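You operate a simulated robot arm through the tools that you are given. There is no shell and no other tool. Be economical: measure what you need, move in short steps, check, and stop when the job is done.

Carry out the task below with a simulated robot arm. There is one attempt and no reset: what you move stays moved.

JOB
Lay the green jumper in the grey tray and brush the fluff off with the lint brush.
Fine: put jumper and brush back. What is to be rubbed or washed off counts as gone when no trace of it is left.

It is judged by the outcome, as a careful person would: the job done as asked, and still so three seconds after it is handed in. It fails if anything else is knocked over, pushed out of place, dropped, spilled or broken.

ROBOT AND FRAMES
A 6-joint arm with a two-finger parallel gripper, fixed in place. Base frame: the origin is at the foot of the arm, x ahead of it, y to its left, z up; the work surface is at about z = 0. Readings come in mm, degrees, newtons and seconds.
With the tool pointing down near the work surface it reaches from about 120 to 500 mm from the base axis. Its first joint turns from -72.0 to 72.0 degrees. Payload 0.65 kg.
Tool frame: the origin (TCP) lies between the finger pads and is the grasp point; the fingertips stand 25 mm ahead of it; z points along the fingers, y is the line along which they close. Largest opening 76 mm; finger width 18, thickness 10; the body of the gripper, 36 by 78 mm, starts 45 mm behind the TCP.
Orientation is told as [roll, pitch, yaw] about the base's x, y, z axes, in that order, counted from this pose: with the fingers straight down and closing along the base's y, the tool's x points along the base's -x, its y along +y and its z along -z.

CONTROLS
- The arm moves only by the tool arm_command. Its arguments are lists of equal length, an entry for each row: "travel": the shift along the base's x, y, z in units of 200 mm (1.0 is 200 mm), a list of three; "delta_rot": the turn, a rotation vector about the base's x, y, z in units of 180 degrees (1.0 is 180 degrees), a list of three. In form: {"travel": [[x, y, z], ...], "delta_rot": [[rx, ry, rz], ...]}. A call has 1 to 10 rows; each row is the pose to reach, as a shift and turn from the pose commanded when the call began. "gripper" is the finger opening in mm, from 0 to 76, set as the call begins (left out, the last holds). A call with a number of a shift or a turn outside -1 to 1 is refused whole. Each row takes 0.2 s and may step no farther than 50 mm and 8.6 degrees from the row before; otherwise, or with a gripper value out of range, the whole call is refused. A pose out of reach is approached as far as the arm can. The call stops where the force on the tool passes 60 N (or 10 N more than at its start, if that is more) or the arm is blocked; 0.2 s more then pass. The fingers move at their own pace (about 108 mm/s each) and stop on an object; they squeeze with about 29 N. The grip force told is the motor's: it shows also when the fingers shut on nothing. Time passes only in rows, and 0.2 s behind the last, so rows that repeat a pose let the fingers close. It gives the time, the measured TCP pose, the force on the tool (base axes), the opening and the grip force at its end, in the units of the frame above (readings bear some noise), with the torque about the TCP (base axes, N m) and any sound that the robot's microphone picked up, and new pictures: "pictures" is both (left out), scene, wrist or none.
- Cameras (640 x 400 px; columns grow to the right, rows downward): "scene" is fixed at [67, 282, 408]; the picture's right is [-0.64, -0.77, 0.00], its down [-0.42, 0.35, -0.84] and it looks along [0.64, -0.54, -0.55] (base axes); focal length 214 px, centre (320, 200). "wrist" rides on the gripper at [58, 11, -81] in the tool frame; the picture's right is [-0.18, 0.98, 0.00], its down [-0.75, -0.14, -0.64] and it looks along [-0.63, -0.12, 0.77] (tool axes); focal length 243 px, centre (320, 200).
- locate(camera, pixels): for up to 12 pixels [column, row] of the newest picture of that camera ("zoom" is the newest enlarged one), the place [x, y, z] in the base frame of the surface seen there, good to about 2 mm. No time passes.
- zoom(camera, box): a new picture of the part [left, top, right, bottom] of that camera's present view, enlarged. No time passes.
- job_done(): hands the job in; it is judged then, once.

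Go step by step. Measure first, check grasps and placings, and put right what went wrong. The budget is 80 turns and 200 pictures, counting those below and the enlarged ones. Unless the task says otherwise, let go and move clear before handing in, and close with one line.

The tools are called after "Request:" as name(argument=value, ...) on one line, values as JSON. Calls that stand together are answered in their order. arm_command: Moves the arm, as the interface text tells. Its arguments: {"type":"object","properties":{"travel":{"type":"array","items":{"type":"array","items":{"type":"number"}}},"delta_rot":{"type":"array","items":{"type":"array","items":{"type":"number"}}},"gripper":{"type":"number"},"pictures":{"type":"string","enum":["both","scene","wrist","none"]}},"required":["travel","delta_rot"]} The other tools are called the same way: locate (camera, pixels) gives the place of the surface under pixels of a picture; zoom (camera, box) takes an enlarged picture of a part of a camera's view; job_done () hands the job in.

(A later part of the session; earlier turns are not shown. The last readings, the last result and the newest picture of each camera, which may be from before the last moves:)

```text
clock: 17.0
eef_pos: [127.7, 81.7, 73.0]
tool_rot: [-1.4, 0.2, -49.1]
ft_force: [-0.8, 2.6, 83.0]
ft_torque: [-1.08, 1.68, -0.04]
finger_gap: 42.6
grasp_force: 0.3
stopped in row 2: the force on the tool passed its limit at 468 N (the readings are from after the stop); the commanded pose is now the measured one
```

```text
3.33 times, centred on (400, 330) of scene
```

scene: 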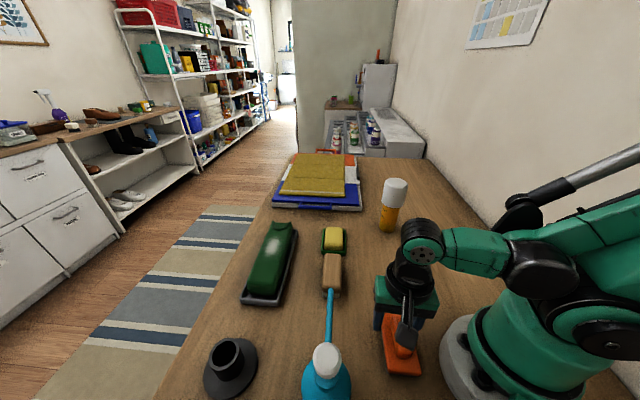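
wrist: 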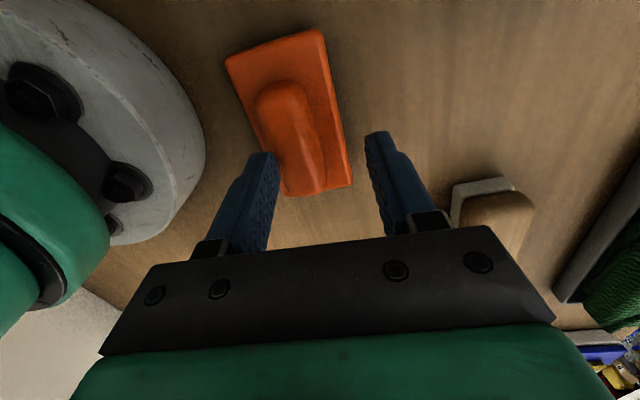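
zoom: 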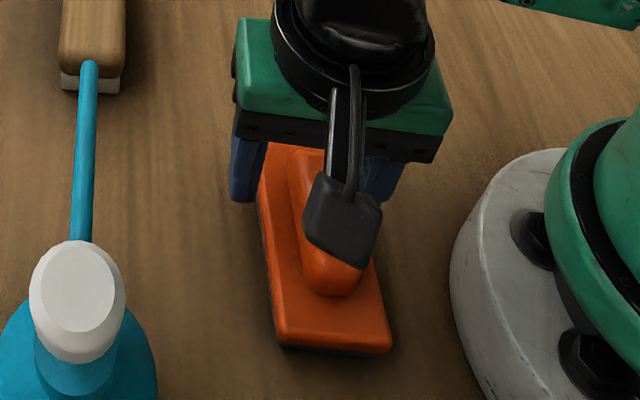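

The tool drifted outward by about 13 mm during the descent and a fingertip came down on the handle. Rising, then checking whether the brush shifted.

Request:
arm_command(travel=[[0, 0, 0.1], [0, 0, 0.3]], delta_rot=[[0, 0, 0], [0, 0, 0]])

Request:
zoom(camera="wrist", box=[220, 10, 388, 170])

```text
clock: 17.6
eef_pos: [126.5, 81.9, 132.3]
tool_rot: [-1.2, 0.1, -49.0]
ft_force: [0.0, -0.5, 0.0]
ft_torque: [-0.01, 0.0, 0.0]
finger_gap: 42.1
grasp_force: 0.0
```

scene: 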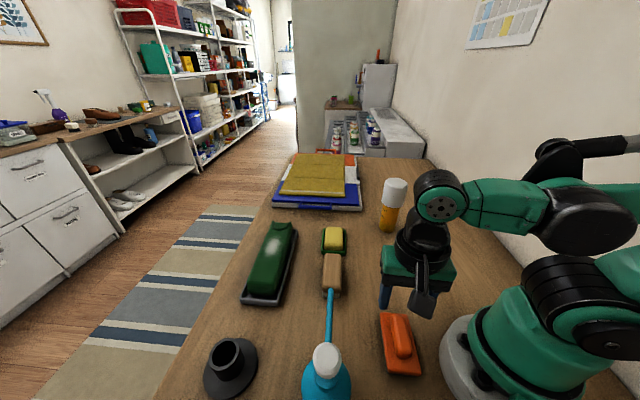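
wrist: 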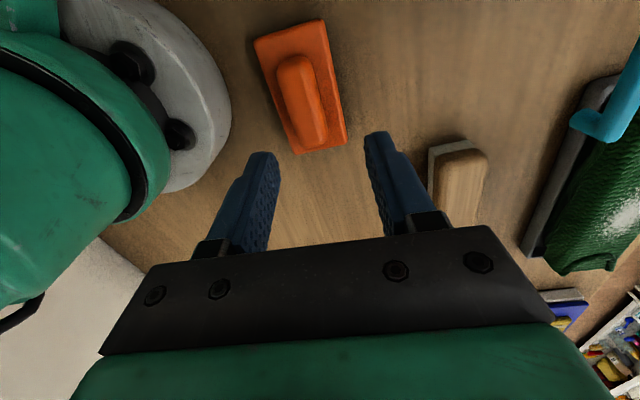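

```text
2.50 times, centred on (304, 90) of wrist
```

zoom: 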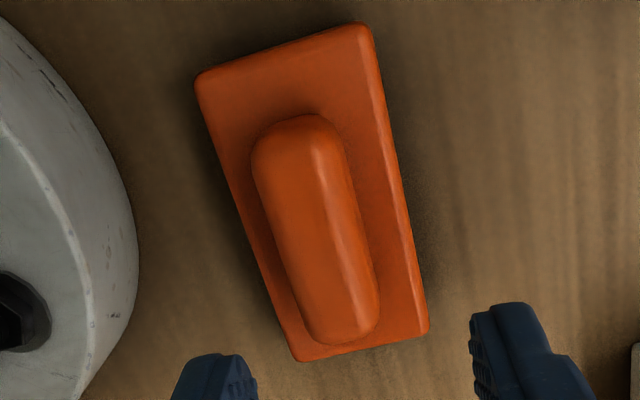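

Request:
locate(camera="zoom", pixels=[[203, 82], [362, 32], [300, 352], [422, 328], [262, 185], [340, 175], [290, 300], [368, 260], [300, 140], [335, 320], [312, 220]])

Request:
zoom(camera="scene", box=[375, 305, 427, 380])

```text
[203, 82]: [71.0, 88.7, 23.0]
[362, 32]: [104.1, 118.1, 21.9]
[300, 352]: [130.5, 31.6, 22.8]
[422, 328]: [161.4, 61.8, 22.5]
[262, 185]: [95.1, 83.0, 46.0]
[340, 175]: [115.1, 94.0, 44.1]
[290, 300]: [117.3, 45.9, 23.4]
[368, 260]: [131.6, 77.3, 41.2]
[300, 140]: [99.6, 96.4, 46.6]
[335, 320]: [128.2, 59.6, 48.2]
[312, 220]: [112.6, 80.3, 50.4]
```

```text
5.33 times, centred on (401, 342) of scene
```

zoom: 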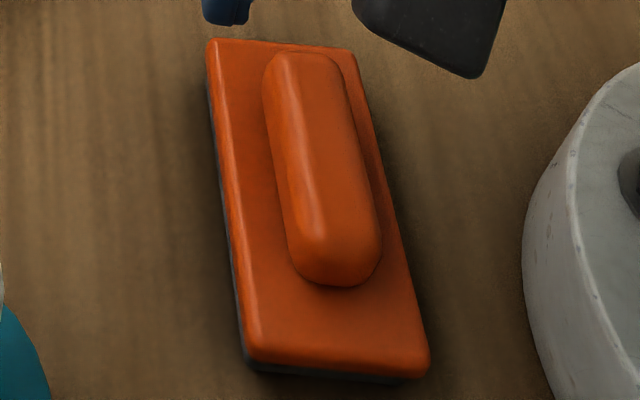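

The brush hasn't moved. I'll correct the tilt, re-centre over (117,75) with yaw -47 to match the axis, and descend only to z ≈ 82 to see whether the tool drifts.

Request:
arm_command(travel=[[-0.05, -0.034, 0], [-0.05, -0.034, -0.15], [-0.05, -0.034, -0.25], [-0.05, -0.034, -0.25]], delta_rot=[[0.0073, -0.0008, 0.011], [0.0073, -0.0008, 0.011], [0.0073, -0.0008, 0.011], [0.0073, -0.0008, 0.011]])

```text
clock: 18.6
eef_pos: [119.7, 74.9, 82.7]
tool_rot: [-0.3, 0.9, -47.0]
ft_force: [-0.7, -1.2, 0.2]
ft_torque: [-0.01, 0.0, -0.01]
finger_gap: 41.9
grasp_force: 0.0
```

scene: 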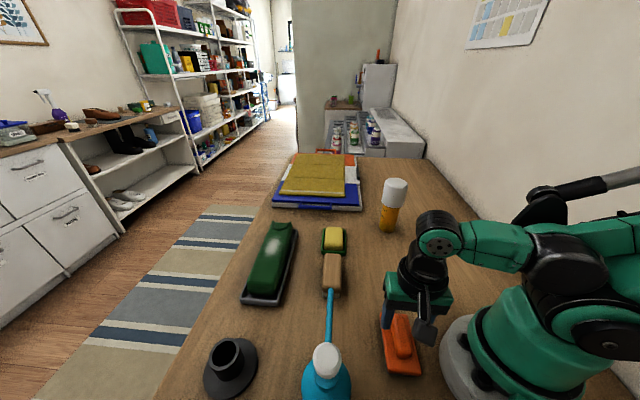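
wrist: 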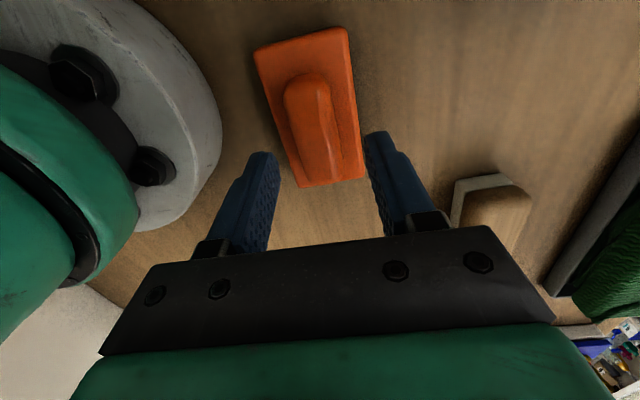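

At z 83 the arm reaches only r ≈ 141 with a forced 0.9° tilt, so a vertical tool this close in is at its limit. I'll lean the tool about 8° outward around the brush's long axis and see if the pose is then held exactly.

Request:
arm_command(travel=[[0, 0, 0], [0, 0, 0], [0, 0, 0]], delta_rot=[[-0.015, 0.016, 0], [-0.0303, 0.0325, 0], [-0.0303, 0.0325, 0]], pictures="wrist")

```text
clock: 19.4
eef_pos: [117.6, 74.0, 81.5]
tool_rot: [-8.4, 1.0, -47.1]
ft_force: [-1.2, -1.1, 0.1]
ft_torque: [0.03, 0.0, 0.0]
finger_gap: 42.0
grasp_force: 0.1
```

wrist: 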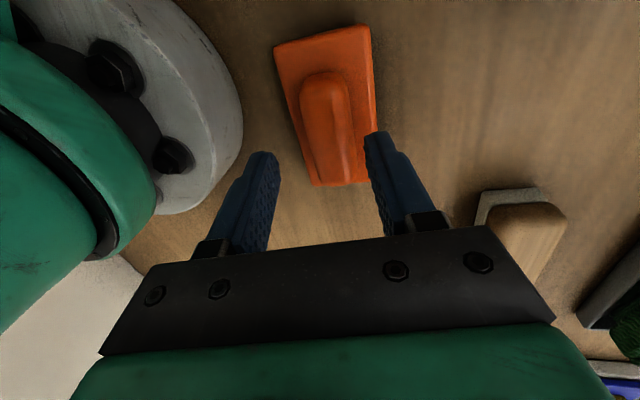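

The pose now holds at (117.6, 74) with 8.4° of lean. I'll remove the stray 1° pitch and step down to just above the handle top.

Request:
arm_command(travel=[[0, 0, 0], [0, 0, -0.015], [0, 0, -0.03], [0, 0, -0.03]], delta_rot=[[-0.004, -0.0038, 0], [-0.004, -0.0038, 0], [-0.004, -0.0038, 0], [-0.004, -0.0038, 0]])

Request:
zoom(camera="scene", box=[350, 270, 450, 390])

```text
clock: 20.4
eef_pos: [117.5, 75.7, 75.7]
tool_rot: [-8.3, 0.0, -47.2]
ft_force: [-0.3, -0.3, -0.6]
ft_torque: [-0.02, 0.01, 0.0]
finger_gap: 42.2
grasp_force: 0.1
```

scene: 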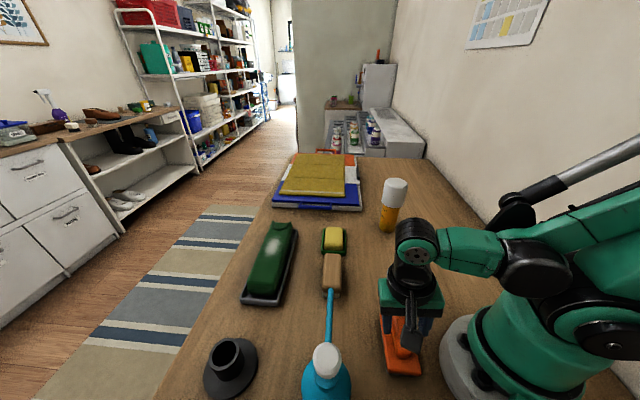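
wrist: 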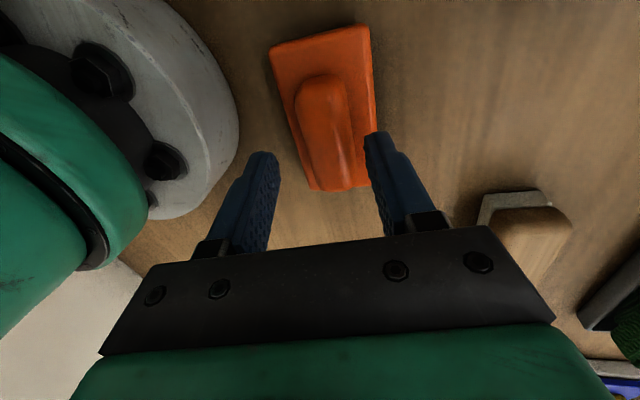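

```text
3.33 times, centred on (400, 330) of scene
```

zoom: 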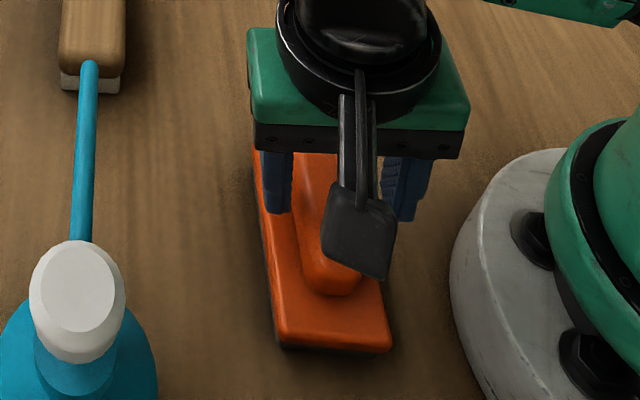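

Pose held precisely. Continuing down in small steps to z ≈ 56, tips just above the plate.

Request:
arm_command(travel=[[0.005, 0.005, -0.025], [0.007, 0.007, -0.05], [0.007, 0.007, -0.075], [0.007, 0.007, -0.1], [0.007, 0.007, -0.1]], delta_rot=[[0, 0, 0], [0, 0, 0], [0, 0, 0], [0, 0, 0], [0, 0, 0]])

Request:
zoom(camera="scene", box=[350, 270, 450, 390])

```text
clock: 21.6
eef_pos: [118.4, 77.0, 55.2]
tool_rot: [-8.4, 0.1, -47.2]
ft_force: [-0.4, -0.3, 0.2]
ft_torque: [-0.01, 0.01, -0.01]
finger_gap: 42.0
grasp_force: 0.1
```

scene: 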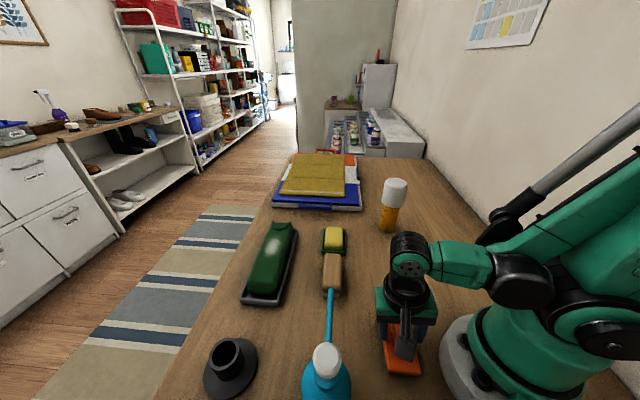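
wrist: 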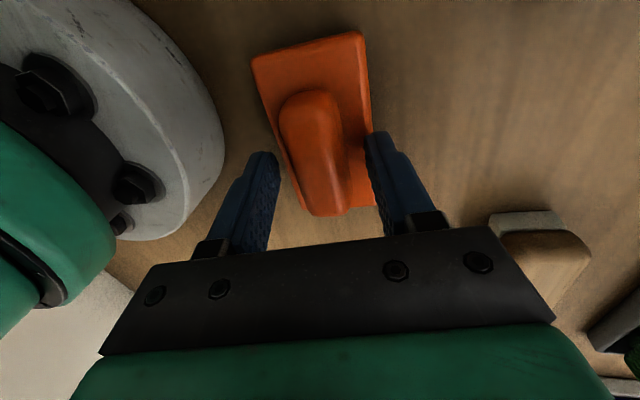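

```text
3.33 times, centred on (400, 330) of scene
```

zoom: 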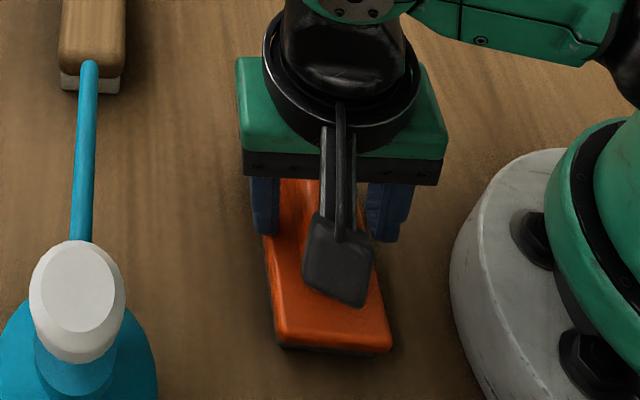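

Tips straddle the handle just above the plate. Closing, then lifting a little.

Request:
arm_command(travel=[[0, 0, 0], [0, 0, 0], [0, 0, 0]], delta_rot=[[0, 0, 0], [0, 0, 0], [0, 0, 0]], gripper=8)

Request:
zoom(camera="scene", box=[350, 270, 450, 390])

```text
clock: 22.4
eef_pos: [119.6, 76.5, 55.8]
tool_rot: [-8.3, 0.1, -47.1]
ft_force: [0.7, 4.1, 11.5]
ft_torque: [0.33, -0.19, 0.21]
finger_gap: 25.1
grasp_force: 28.7
```

scene: 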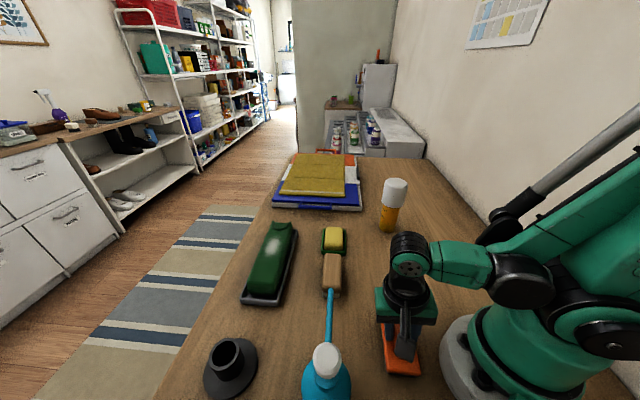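
wrist: 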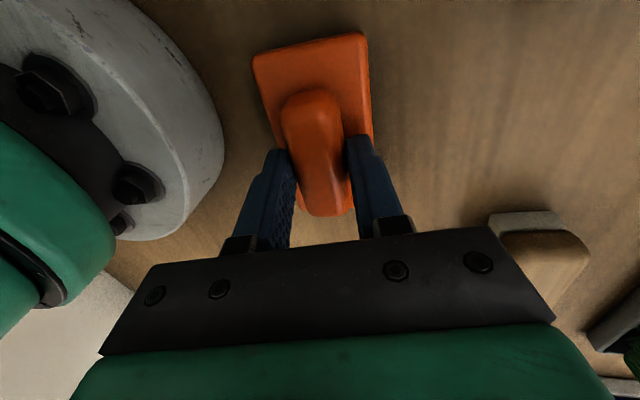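

```text
3.33 times, centred on (400, 330) of scene
```

zoom: 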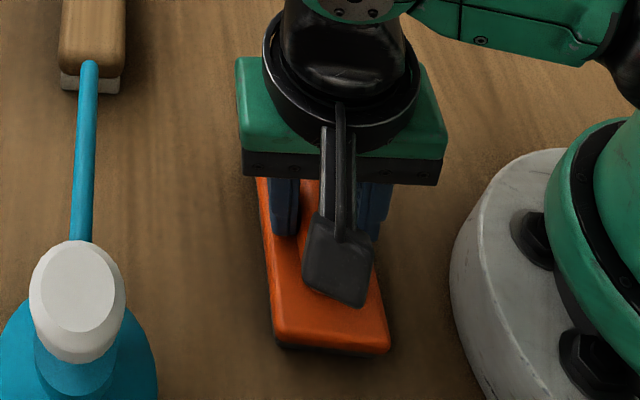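

Gripped (gap 25 mm, 29 N). Lifting and moving towards the tray, then levelling the tool.

Request:
arm_command(travel=[[0, 0, 0.1], [0.05, 0, 0.3], [0.15, 0.0, 0.5], [0.3, 0.0, 0.65], [0.5, 0.05, 0.7], [0.7, 0.1, 0.7], [0.85, 0.2, 0.7]], delta_rot=[[0, 0, 0], [0, 0, 0], [0.0152, -0.0162, 0], [0.0307, -0.033, 0], [0.0307, -0.033, 0], [0.0307, -0.033, 0], [0.0307, -0.033, 0]])

Request:
zoom(camera="scene", box=[280, 100, 440, 260])

```text
clock: 24.0
eef_pos: [289.3, 116.5, 194.7]
tool_rot: [-0.3, 0.1, -47.2]
ft_force: [0.1, -0.1, -0.4]
ft_torque: [0.01, -0.02, 0.01]
finger_gap: 23.4
grasp_force: 28.5
```

scene: 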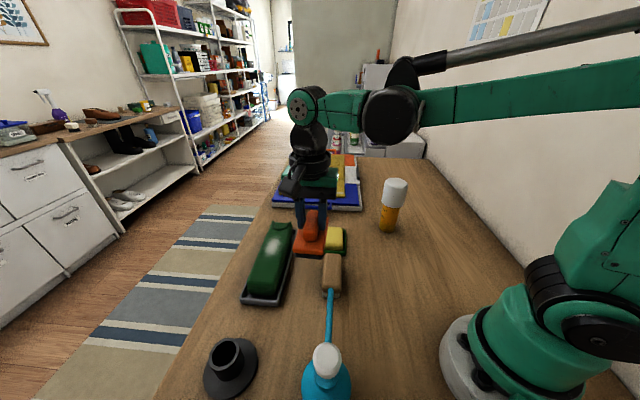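
wrist: 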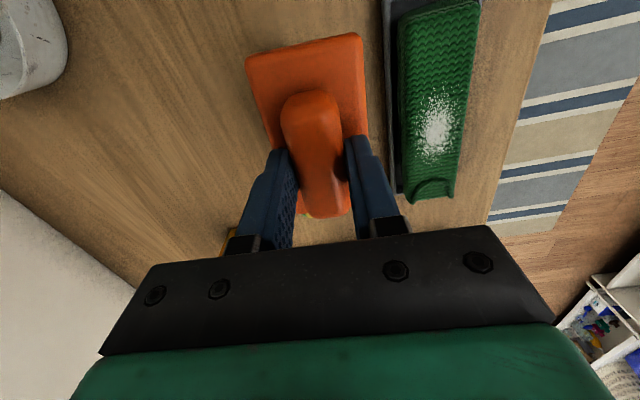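

```text
2.50 times, centred on (360, 180) of scene
```

zoom: 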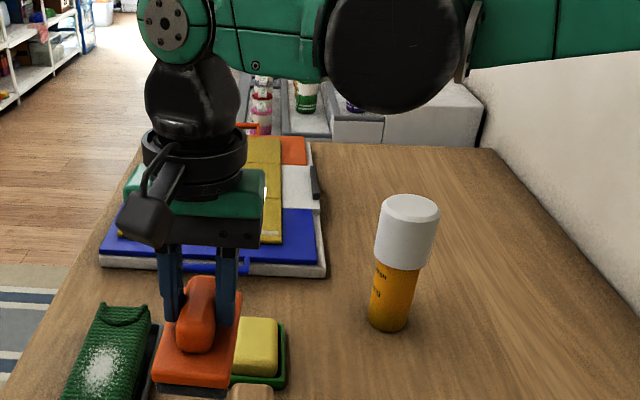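

Request:
locate(camera="wrist", pixels=[[252, 65], [357, 42], [268, 120], [360, 95], [310, 65], [300, 225], [330, 205], [310, 130]])

Request:
locate(camera="zoom", pixels=[[162, 372], [225, 382], [235, 330], [228, 388], [158, 382], [195, 365], [195, 300]])

```text
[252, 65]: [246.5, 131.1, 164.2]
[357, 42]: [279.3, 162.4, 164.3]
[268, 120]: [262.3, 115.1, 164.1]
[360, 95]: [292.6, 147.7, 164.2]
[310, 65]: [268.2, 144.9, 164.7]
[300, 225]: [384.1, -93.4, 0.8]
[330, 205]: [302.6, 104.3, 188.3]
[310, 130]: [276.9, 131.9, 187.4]
```

```text
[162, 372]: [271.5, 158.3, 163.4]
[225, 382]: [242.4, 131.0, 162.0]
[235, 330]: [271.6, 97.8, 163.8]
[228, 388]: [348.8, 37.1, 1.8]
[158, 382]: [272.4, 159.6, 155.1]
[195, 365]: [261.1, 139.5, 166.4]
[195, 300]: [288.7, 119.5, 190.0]
```

The brush is held level: plate top is 30.5 mm below the TCP, so the pad face is about 53.5 mm below, centred under it. Moving above the fluff with the tray's yaw.

Request:
arm_command(travel=[[0.2, 0.05, 0], [0.4, 0.1, 0], [0.585, 0.136, -0.1], [0.585, 0.136, -0.3], [0.585, 0.136, -0.4]], delta_rot=[[0, 0, 0.006], [0, 0, 0.0122], [0, 0, 0.0122], [0, 0, 0.0122], [0, 0, 0.0122]])

Request:
zoom(camera="scene", box=[225, 190, 325, 320])

```text
clock: 25.2
eef_pos: [406.1, 142.3, 114.9]
tool_rot: [-0.3, 0.1, -45.1]
ft_force: [-0.4, -0.6, 0.0]
ft_torque: [0.02, -0.02, -0.02]
finger_gap: 22.8
grasp_force: 29.2
```

scene: 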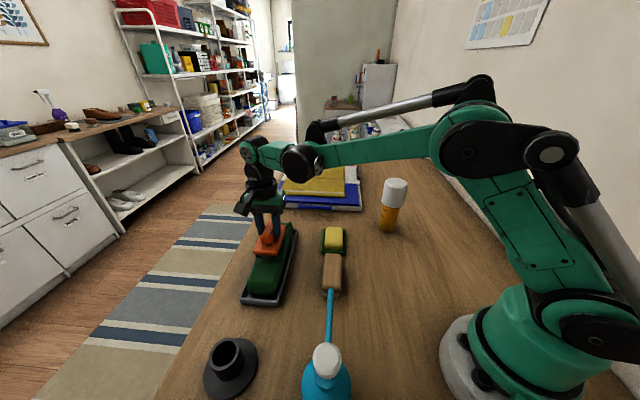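
wrist: 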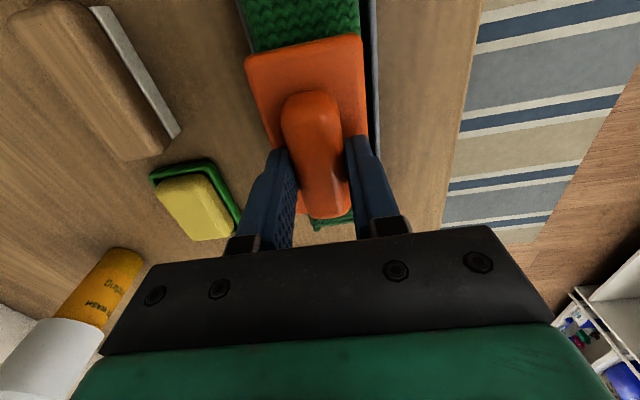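

```text
3.08 times, centred on (275, 255) of scene
```

zoom: 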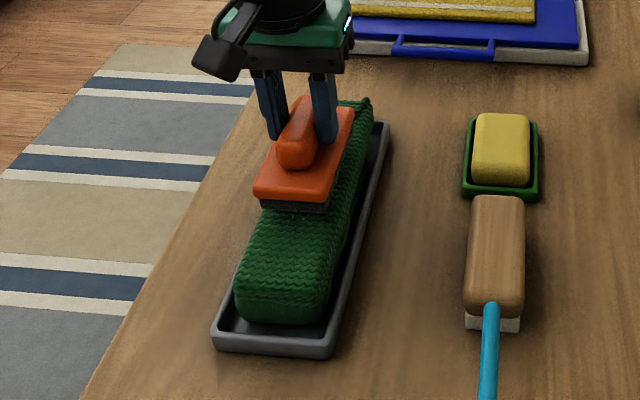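

Hovering about 10 mm over the jumper. Lowering in small steps to find contact.

Request:
arm_command(travel=[[0, 0, -0.03], [0, 0, -0.045], [0, 0, -0.055], [0, 0, -0.062]], delta_rot=[[0, 0, 0], [0, 0, 0], [0, 0, 0], [0, 0, 0]], pictures="none")

```text
clock: 26.2
eef_pos: [405.4, 142.4, 103.7]
tool_rot: [-0.2, 0.0, -45.0]
ft_force: [-0.7, 0.2, 6.5]
ft_torque: [-0.02, -0.09, 0.03]
finger_gap: 22.8
grasp_force: 28.7
```

Contact at 6.5 N. First strokes along the tray's long axis, ±40 mm.

Request:
arm_command(travel=[[-0.07, 0.07, 0], [-0.14, 0.14, 0], [-0.07, 0.07, 0], [0, 0, 0], [0.07, -0.07, 0], [0.12, -0.12, 0], [0.07, -0.07, 0], [0, 0, 0], [0, 0, 0.2]], delta_rot=[[0, 0, 0], [0, 0, 0], [0, 0, 0], [0, 0, 0], [0, 0, 0], [0, 0, 0], [0, 0, 0], [0, 0, 0], [0, 0, 0]])

Request:
zoom(camera="scene", box=[225, 190, 325, 320])

```text
clock: 28.2
eef_pos: [404.8, 141.9, 143.5]
tool_rot: [-0.3, 0.0, -45.0]
ft_force: [0.1, -0.3, 0.0]
ft_torque: [0.01, 0.0, 0.01]
finger_gap: 23.1
grasp_force: 29.5
```

scene: 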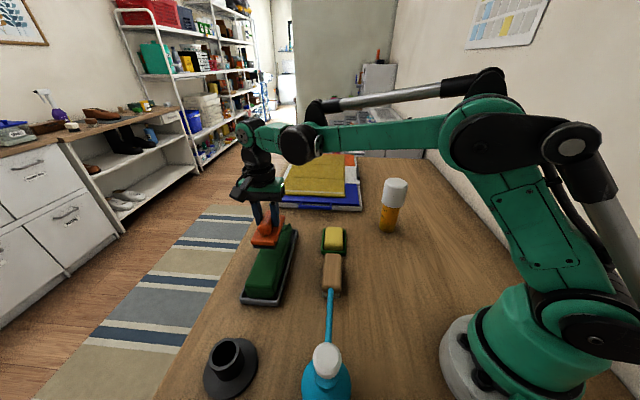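
wrist: 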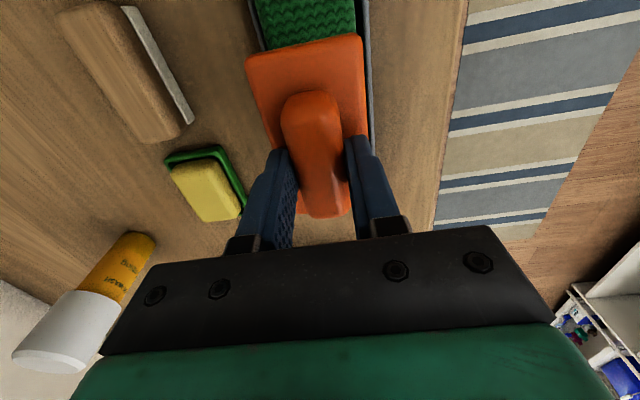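

```text
3.08 times, centred on (275, 255) of scene
```

zoom: 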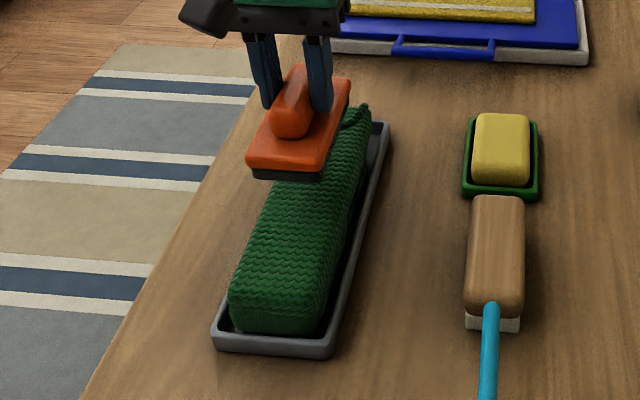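

Visible cloth looks clean. Moving the brush aside to see the whole top.

Request:
arm_command(travel=[[-0.15, -0.12, 0.1], [-0.3, -0.25, 0.2], [-0.45, -0.38, 0.2]], delta_rot=[[0, 0, 0], [0, 0, 0], [0, 0, 0]])

Request:
zoom(camera="scene", box=[235, 210, 310, 310])

Request:
zoom(camera="wrist", box=[370, 0, 530, 200])

```text
clock: 29.0
eef_pos: [315.7, 67.2, 183.7]
tool_rot: [-0.2, 0.2, -45.0]
ft_force: [0.5, -0.5, -1.2]
ft_torque: [0.0, -0.02, 0.0]
finger_gap: 23.0
grasp_force: 28.8
```

scene: 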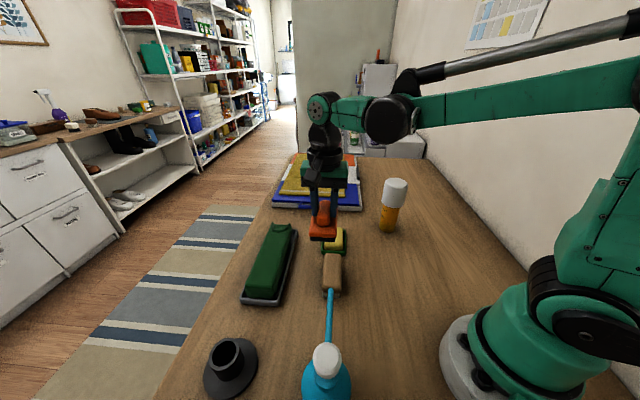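
wrist: 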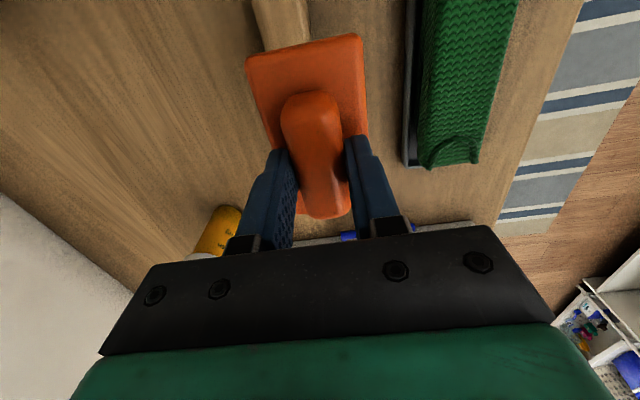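

```text
4.00 times, centred on (272, 260) of scene
```

zoom: 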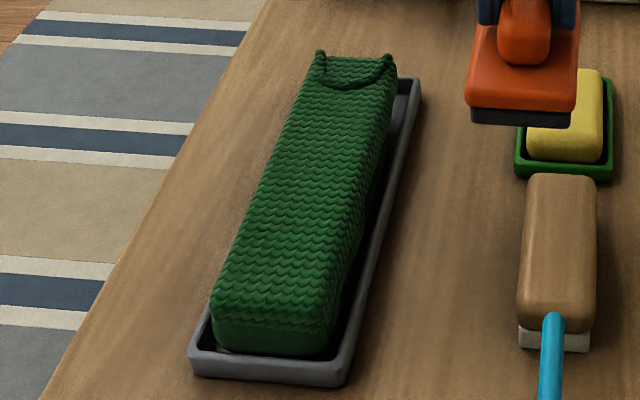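

```text
2.00 times, centred on (450, 100) of wrist
```

zoom: 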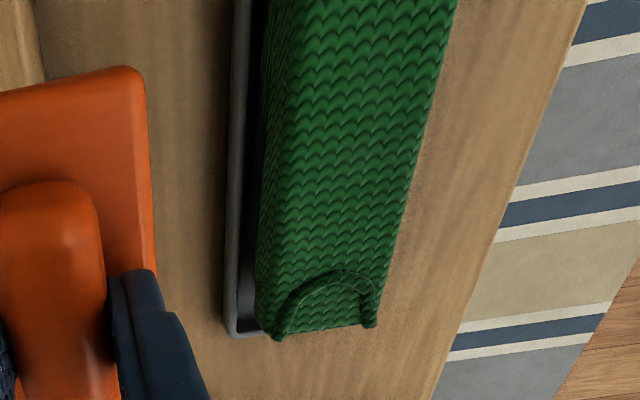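

Request:
zoom(camera="scene", box=[250, 222, 300, 254])

Request:
zoom(camera="scene", box=[240, 250, 300, 290])

Request:
locate(camera="scene", pixels=[[282, 228], [276, 240], [284, 240], [268, 255], [262, 270], [276, 272], [256, 283], [270, 286], [247, 282], [251, 281]])

```text
12.50 times, centred on (275, 238) of scene
```

zoom: 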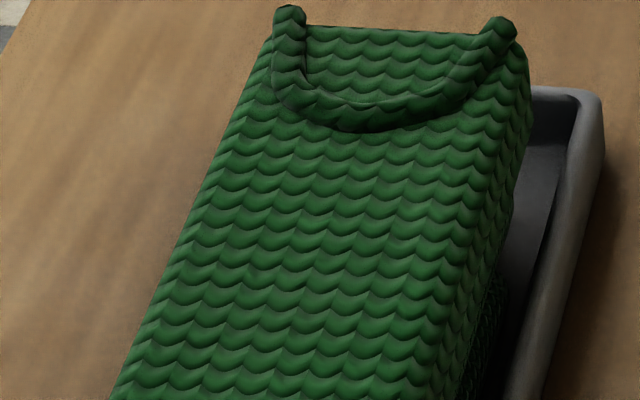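

```text
10.00 times, centred on (270, 270) of scene
```

zoom: 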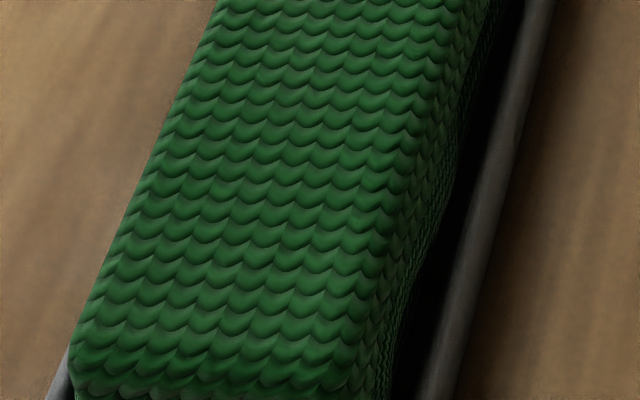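

```text
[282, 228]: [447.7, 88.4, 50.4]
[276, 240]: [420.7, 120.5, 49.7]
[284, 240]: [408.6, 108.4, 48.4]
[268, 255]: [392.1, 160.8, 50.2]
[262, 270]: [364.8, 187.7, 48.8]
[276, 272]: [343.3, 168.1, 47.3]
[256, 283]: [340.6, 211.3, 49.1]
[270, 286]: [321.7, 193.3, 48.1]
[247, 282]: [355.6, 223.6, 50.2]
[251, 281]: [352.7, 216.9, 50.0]
```

The fluff is completely gone, and the tray hasn't moved. Taking the brush back over its place, with the same outward lean for the close reach.

Request:
arm_command(travel=[[-0.2, 0.01, 0.0], [-0.4, 0.02, 0.0], [-0.6, 0.03, 0.0], [-0.8, 0.05, 0.0], [-0.964, 0.0625, 0.0], [-0.964, 0.0625, -0.2], [-0.964, 0.0625, -0.4], [-0.964, 0.0625, -0.5]], delta_rot=[[0, 0, -0.006], [0, 0, -0.0122], [0, 0, -0.0122], [-0.0155, 0.0167, -0.0122], [-0.0311, 0.0333, -0.0122], [-0.0311, 0.0333, -0.0122], [-0.0311, 0.0333, -0.0122], [-0.0311, 0.0333, -0.0122]])

Request:
zoom(camera="scene", box=[350, 270, 450, 390])

```text
clock: 30.8
eef_pos: [122.4, 79.2, 82.8]
tool_rot: [-8.4, 0.2, -47.2]
ft_force: [-0.4, -0.5, 0.6]
ft_torque: [-0.02, 0.02, 0.0]
finger_gap: 23.2
grasp_force: 29.3
```

scene: 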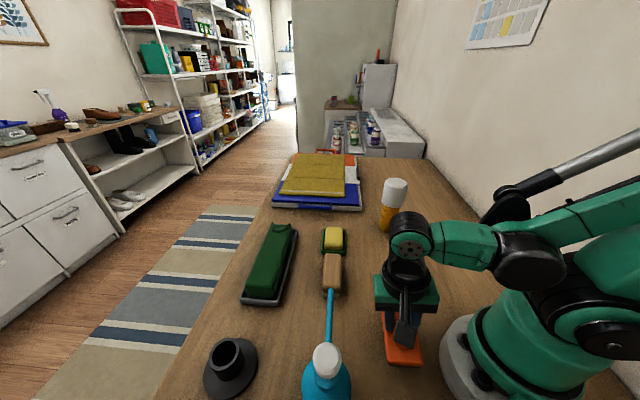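
wrist: 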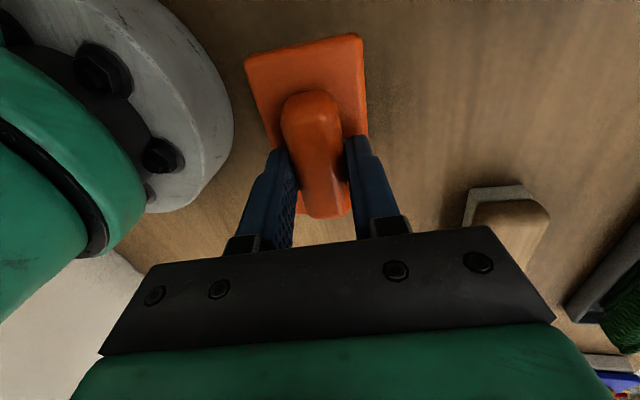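

```text
3.33 times, centred on (400, 330) of scene
```

zoom: 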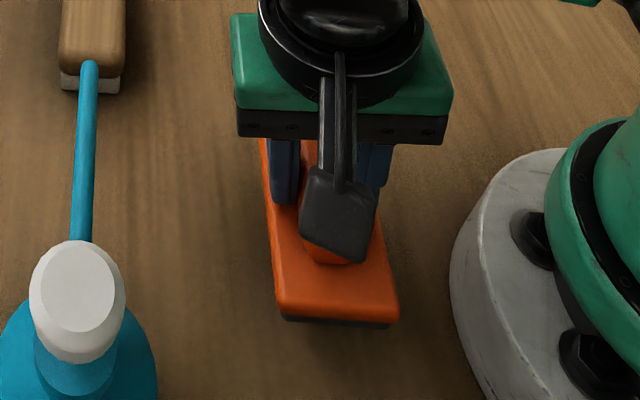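

Lowering to the table.

Request:
arm_command(travel=[[0, 0, -0.05], [0, 0, -0.1], [0, 0, -0.115], [0, 0, -0.125], [0, 0, -0.13]], delta_rot=[[0, 0, 0], [0, 0, 0], [0, 0, 0], [0, 0, 0], [0, 0, 0]], pictures="none")

```text
clock: 32.0
eef_pos: [122.6, 80.2, 57.5]
tool_rot: [-8.3, 0.2, -47.1]
ft_force: [-0.1, 0.3, 1.4]
ft_torque: [0.01, -0.1, -0.03]
finger_gap: 23.0
grasp_force: 29.1
```

Light touch (1.4 N). Opening the fingers to 42 mm.

Request:
arm_command(travel=[[0, 0, 0], [0, 0, 0], [0, 0, 0.06], [0.008, 0.008, 0.2], [0.01, 0.01, 0.4], [0.05, 0.05, 0.6]], delta_rot=[[0, 0, 0], [0, 0, 0], [0, 0, 0], [0, 0, 0], [0, 0, 0], [0.0155, -0.0167, 0]], gripper=42)

Request:
zoom(camera="scene", box=[375, 305, 427, 380])

```text
clock: 33.4
eef_pos: [133.5, 89.7, 175.7]
tool_rot: [-4.3, 0.2, -47.2]
ft_force: [0.4, -0.4, 0.3]
ft_torque: [0.03, 0.0, 0.01]
finger_gap: 41.8
grasp_force: 0.0
```

scene: 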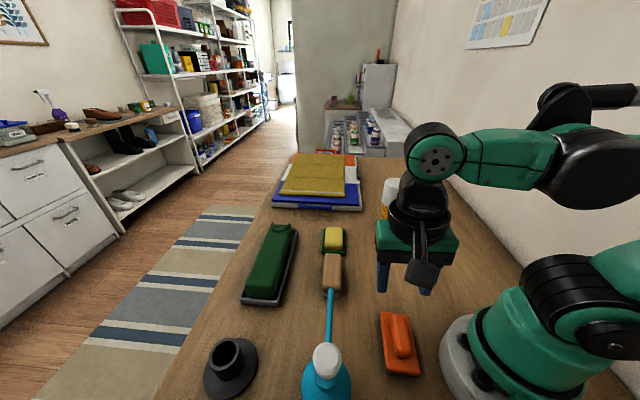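
wrist: 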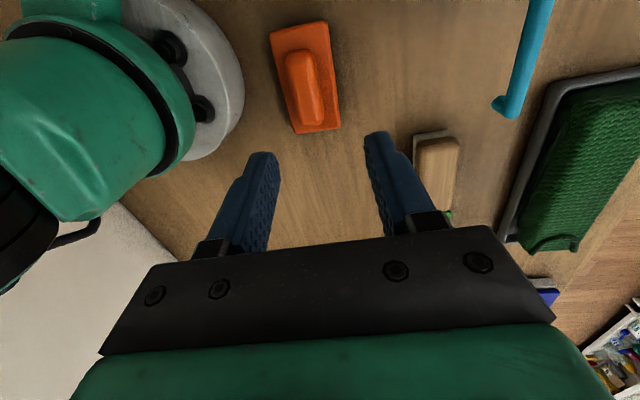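

```text
5.33 times, centred on (401, 342) of scene
```

zoom: 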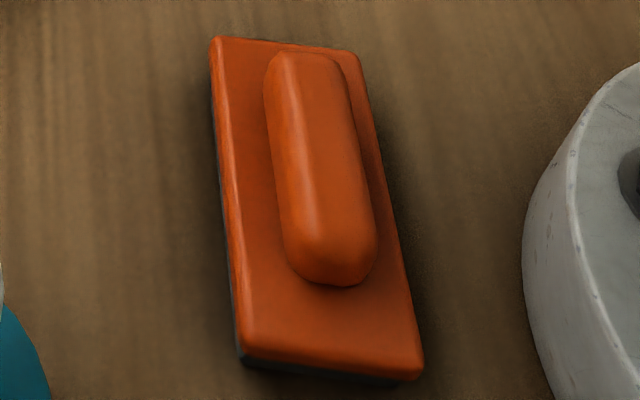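

The brush is back within about a millimetre. Now heading over the tray, levelling, opening fully, to measure the jumper's present position.

Request:
arm_command(travel=[[0.05, 0, 0.2], [0.2, 0.03, 0.365], [0.4, 0.08, 0.365], [0.6, 0.18, 0.365], [0.8, 0.28, 0.365], [0.979, 0.38, 0.365]], delta_rot=[[0.008, -0.008, 0], [0.0156, -0.0167, 0.006], [0.0156, -0.0167, 0.0122], [0.0156, -0.0167, 0.0122], [0.0156, -0.0167, 0.0122], [0.0156, -0.0167, 0.0122]], gripper=76, pictures="wrist")

Request:
zoom(camera="wrist", box=[300, 0, 400, 190])

```text
clock: 34.8
eef_pos: [328.2, 166.0, 248.9]
tool_rot: [-0.2, 0.1, -45.0]
ft_force: [0.3, 0.4, 0.1]
ft_torque: [-0.02, 0.0, -0.01]
finger_gap: 76.1
grasp_force: 0.1
```

wrist: 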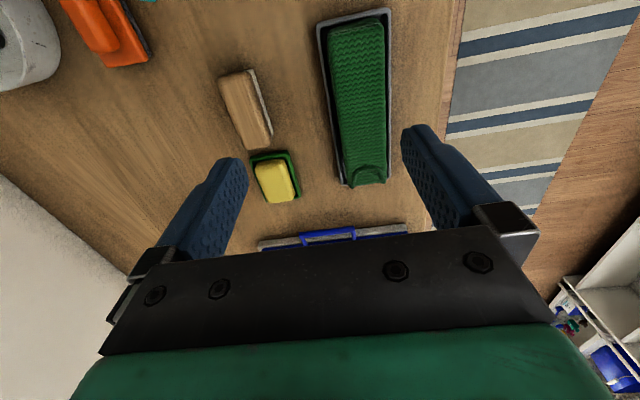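

```text
2.11 times, centred on (350, 95) of wrist
```

zoom: 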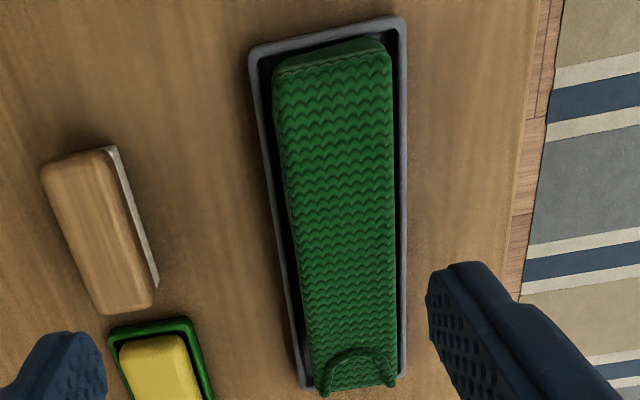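

Request:
locate(camera="zoom", pixels=[[278, 75], [386, 60], [288, 180], [390, 180], [305, 300], [393, 300], [322, 388], [388, 383], [330, 50], [330, 60], [340, 200]])

```text
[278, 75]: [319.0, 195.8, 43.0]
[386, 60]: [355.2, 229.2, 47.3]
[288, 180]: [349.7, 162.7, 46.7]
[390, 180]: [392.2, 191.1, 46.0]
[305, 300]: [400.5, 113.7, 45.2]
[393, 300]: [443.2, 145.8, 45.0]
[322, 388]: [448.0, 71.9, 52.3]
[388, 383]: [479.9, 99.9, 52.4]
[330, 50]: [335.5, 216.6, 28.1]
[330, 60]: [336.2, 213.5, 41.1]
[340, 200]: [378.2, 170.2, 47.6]
```

The jumper centre is now (398.5,151), axis 135°. Moving above it.

Request:
arm_command(travel=[[0.17, -0.04, -0.1], [0.347, -0.075, -0.2], [0.347, -0.075, -0.4], [0.347, -0.075, -0.6], [0.347, -0.075, -0.8]], delta_rot=[[0, 0, 0], [0, 0, 0], [0, 0, 0], [0, 0, 0], [0, 0, 0]])

Request:
zoom(camera="scene", box=[225, 190, 325, 320])

```text
clock: 36.0
eef_pos: [398.3, 152.1, 90.6]
tool_rot: [-0.2, 0.2, -44.9]
ft_force: [0.1, -0.2, 0.4]
ft_torque: [0.04, 0.04, -0.05]
finger_gap: 76.3
grasp_force: 0.0
```

scene: 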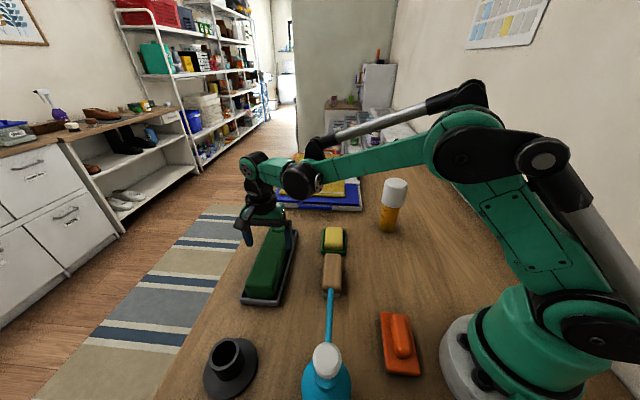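
wrist: 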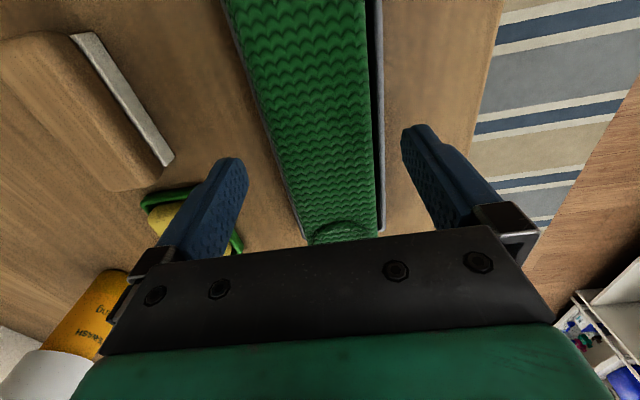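

```text
3.08 times, centred on (275, 255) of scene
```

zoom: 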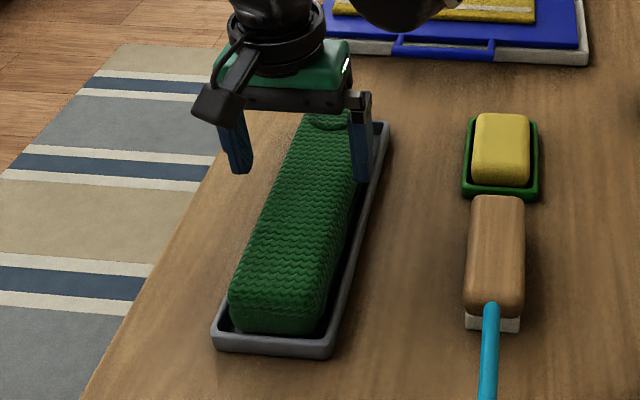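

Aligned and straddling it. Descending to z ≈ 46 (tips above the rim), then gripping.

Request:
arm_command(travel=[[0, 0, -0.12], [0, 0, -0.2], [0, 0, -0.22], [0, 0, -0.22]], delta_rot=[[0, 0, 0], [0, 0, 0], [0, 0, 0], [0, 0, 0]], pictures="scene")

```text
clock: 37.0
eef_pos: [397.3, 153.6, 46.0]
tool_rot: [-0.2, 0.0, -45.0]
ft_force: [-0.3, 0.2, 0.1]
ft_torque: [0.0, 0.0, 0.0]
finger_gap: 75.9
grasp_force: 0.0
```

scene: 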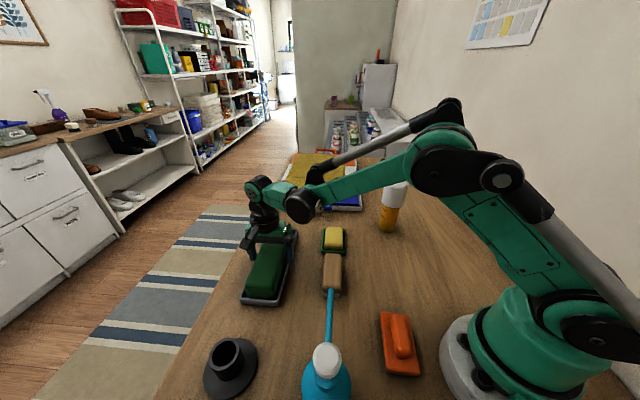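

Request:
arm_command(travel=[[0, 0, 0], [0, 0, 0], [0, 0, 0], [0, 0, 0.1], [0, 0, 0.3], [0, 0, 0.5], [0, 0, 0.66]], delta_rot=[[0, 0, 0], [0, 0, 0], [0, 0, 0], [0, 0, 0], [0, 0, 0], [0, 0, 0], [0, 0, 0]], gripper=30)

Request:
zoom(camera="scene", box=[200, 130, 340, 320])

```text
clock: 38.6
eef_pos: [398.1, 150.2, 179.4]
tool_rot: [-0.1, 0.1, -45.0]
ft_force: [-0.7, -1.0, -0.7]
ft_torque: [-0.02, -0.02, 0.0]
finger_gap: 60.7
grasp_force: 29.1
```

scene: 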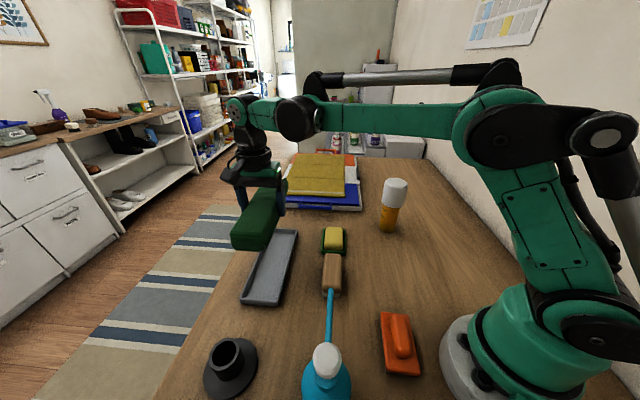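
wrist: 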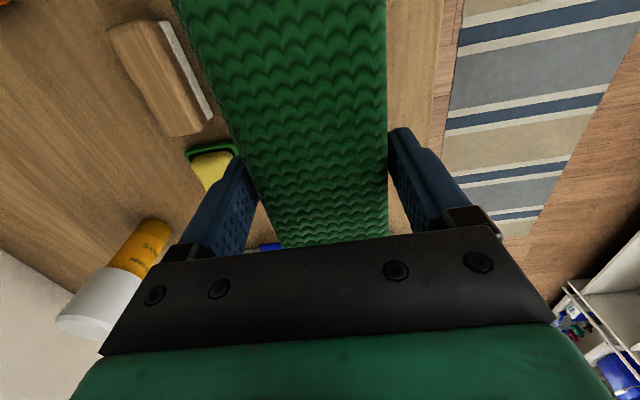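

```text
2.11 times, centred on (270, 225) of scene
```

zoom: 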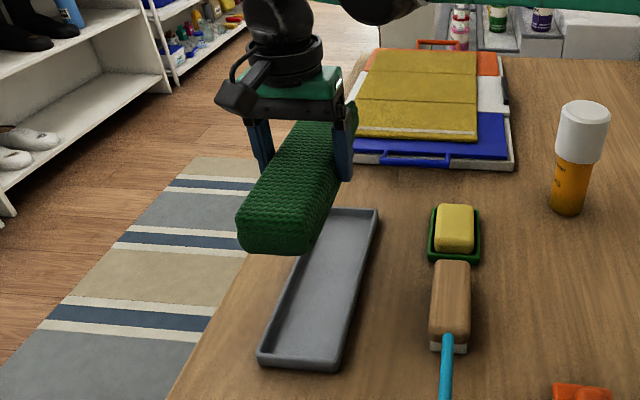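

The jumper is held and clean, and the tray stayed put. Carrying it back to (224,-34), yaw -50.

Request:
arm_command(travel=[[-0.15, -0.15, 0.02], [-0.3, -0.31, 0.02], [-0.45, -0.47, 0.02], [-0.6, -0.63, 0.02], [-0.75, -0.79, 0.02], [-0.871, -0.9235, 0.02], [-0.871, -0.9235, -0.2], [-0.871, -0.9235, -0.4], [-0.871, -0.9235, -0.55], [-0.871, -0.9235, -0.6]], delta_rot=[[0, 0, 0], [0, 0, -0.01], [0, 0, -0.02], [0, 0, -0.0278], [0, 0, -0.0278], [0, 0, -0.0278], [0, 0, -0.0278], [0, 0, -0.0278], [0, 0, -0.0278], [0, 0, -0.0278]])

Request:
zoom(camera="scene", box=[320, 190, 440, 380])

```text
clock: 40.8
eef_pos: [222.8, -34.8, 57.2]
tool_rot: [-0.1, 0.1, -49.9]
ft_force: [-0.8, 0.5, -1.3]
ft_torque: [-0.01, 0.01, 0.0]
finger_gap: 60.3
grasp_force: 29.1
```

scene: 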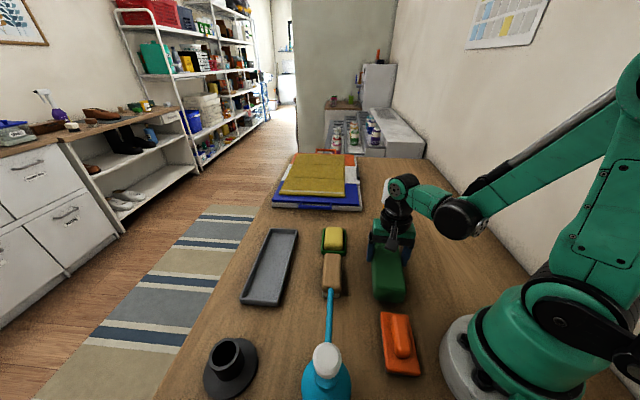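
wrist: 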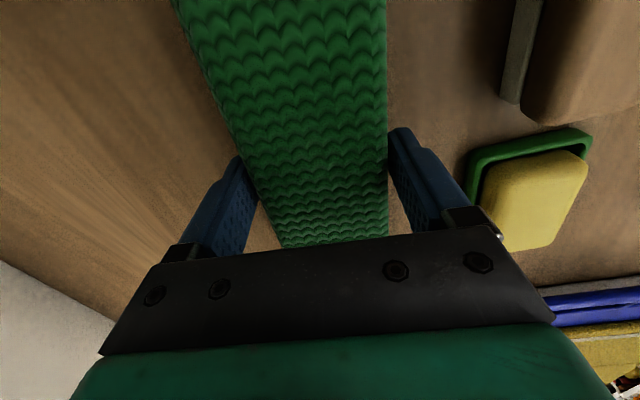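

```text
2.11 times, centred on (380, 285) of scene
```

zoom: 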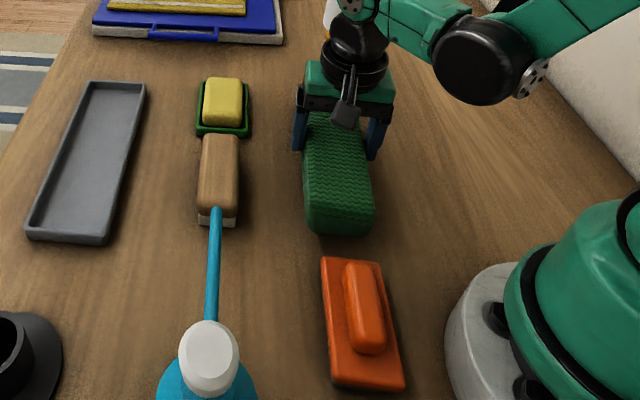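

Over its place, clear of the brush and bottle. Lowering the last 15 mm.

Request:
arm_command(travel=[[0, 0, -0.04], [0, 0, -0.06], [0, 0, -0.07], [0, 0, -0.077]], delta_rot=[[0, 0, 0], [0, 0, 0], [0, 0, 0], [0, 0, 0]], pictures="none")

```text
clock: 41.8
eef_pos: [224.6, -33.6, 42.0]
tool_rot: [-0.2, 0.1, -50.0]
ft_force: [0.5, 0.7, -0.7]
ft_torque: [-0.02, -0.03, -0.02]
finger_gap: 60.5
grasp_force: 29.0
```

Request:
arm_command(travel=[[0, 0, -0.004], [0, 0, -0.008], [0, 0, -0.011]], delta_rot=[[0, 0, 0], [0, 0, 0], [0, 0, 0]], pictures="none")

```text
clock: 42.6
eef_pos: [223.5, -33.4, 41.1]
tool_rot: [-0.2, 0.1, -49.9]
ft_force: [-1.6, 0.5, 41.2]
ft_torque: [0.04, -0.02, 0.1]
finger_gap: 60.7
grasp_force: 29.3
```

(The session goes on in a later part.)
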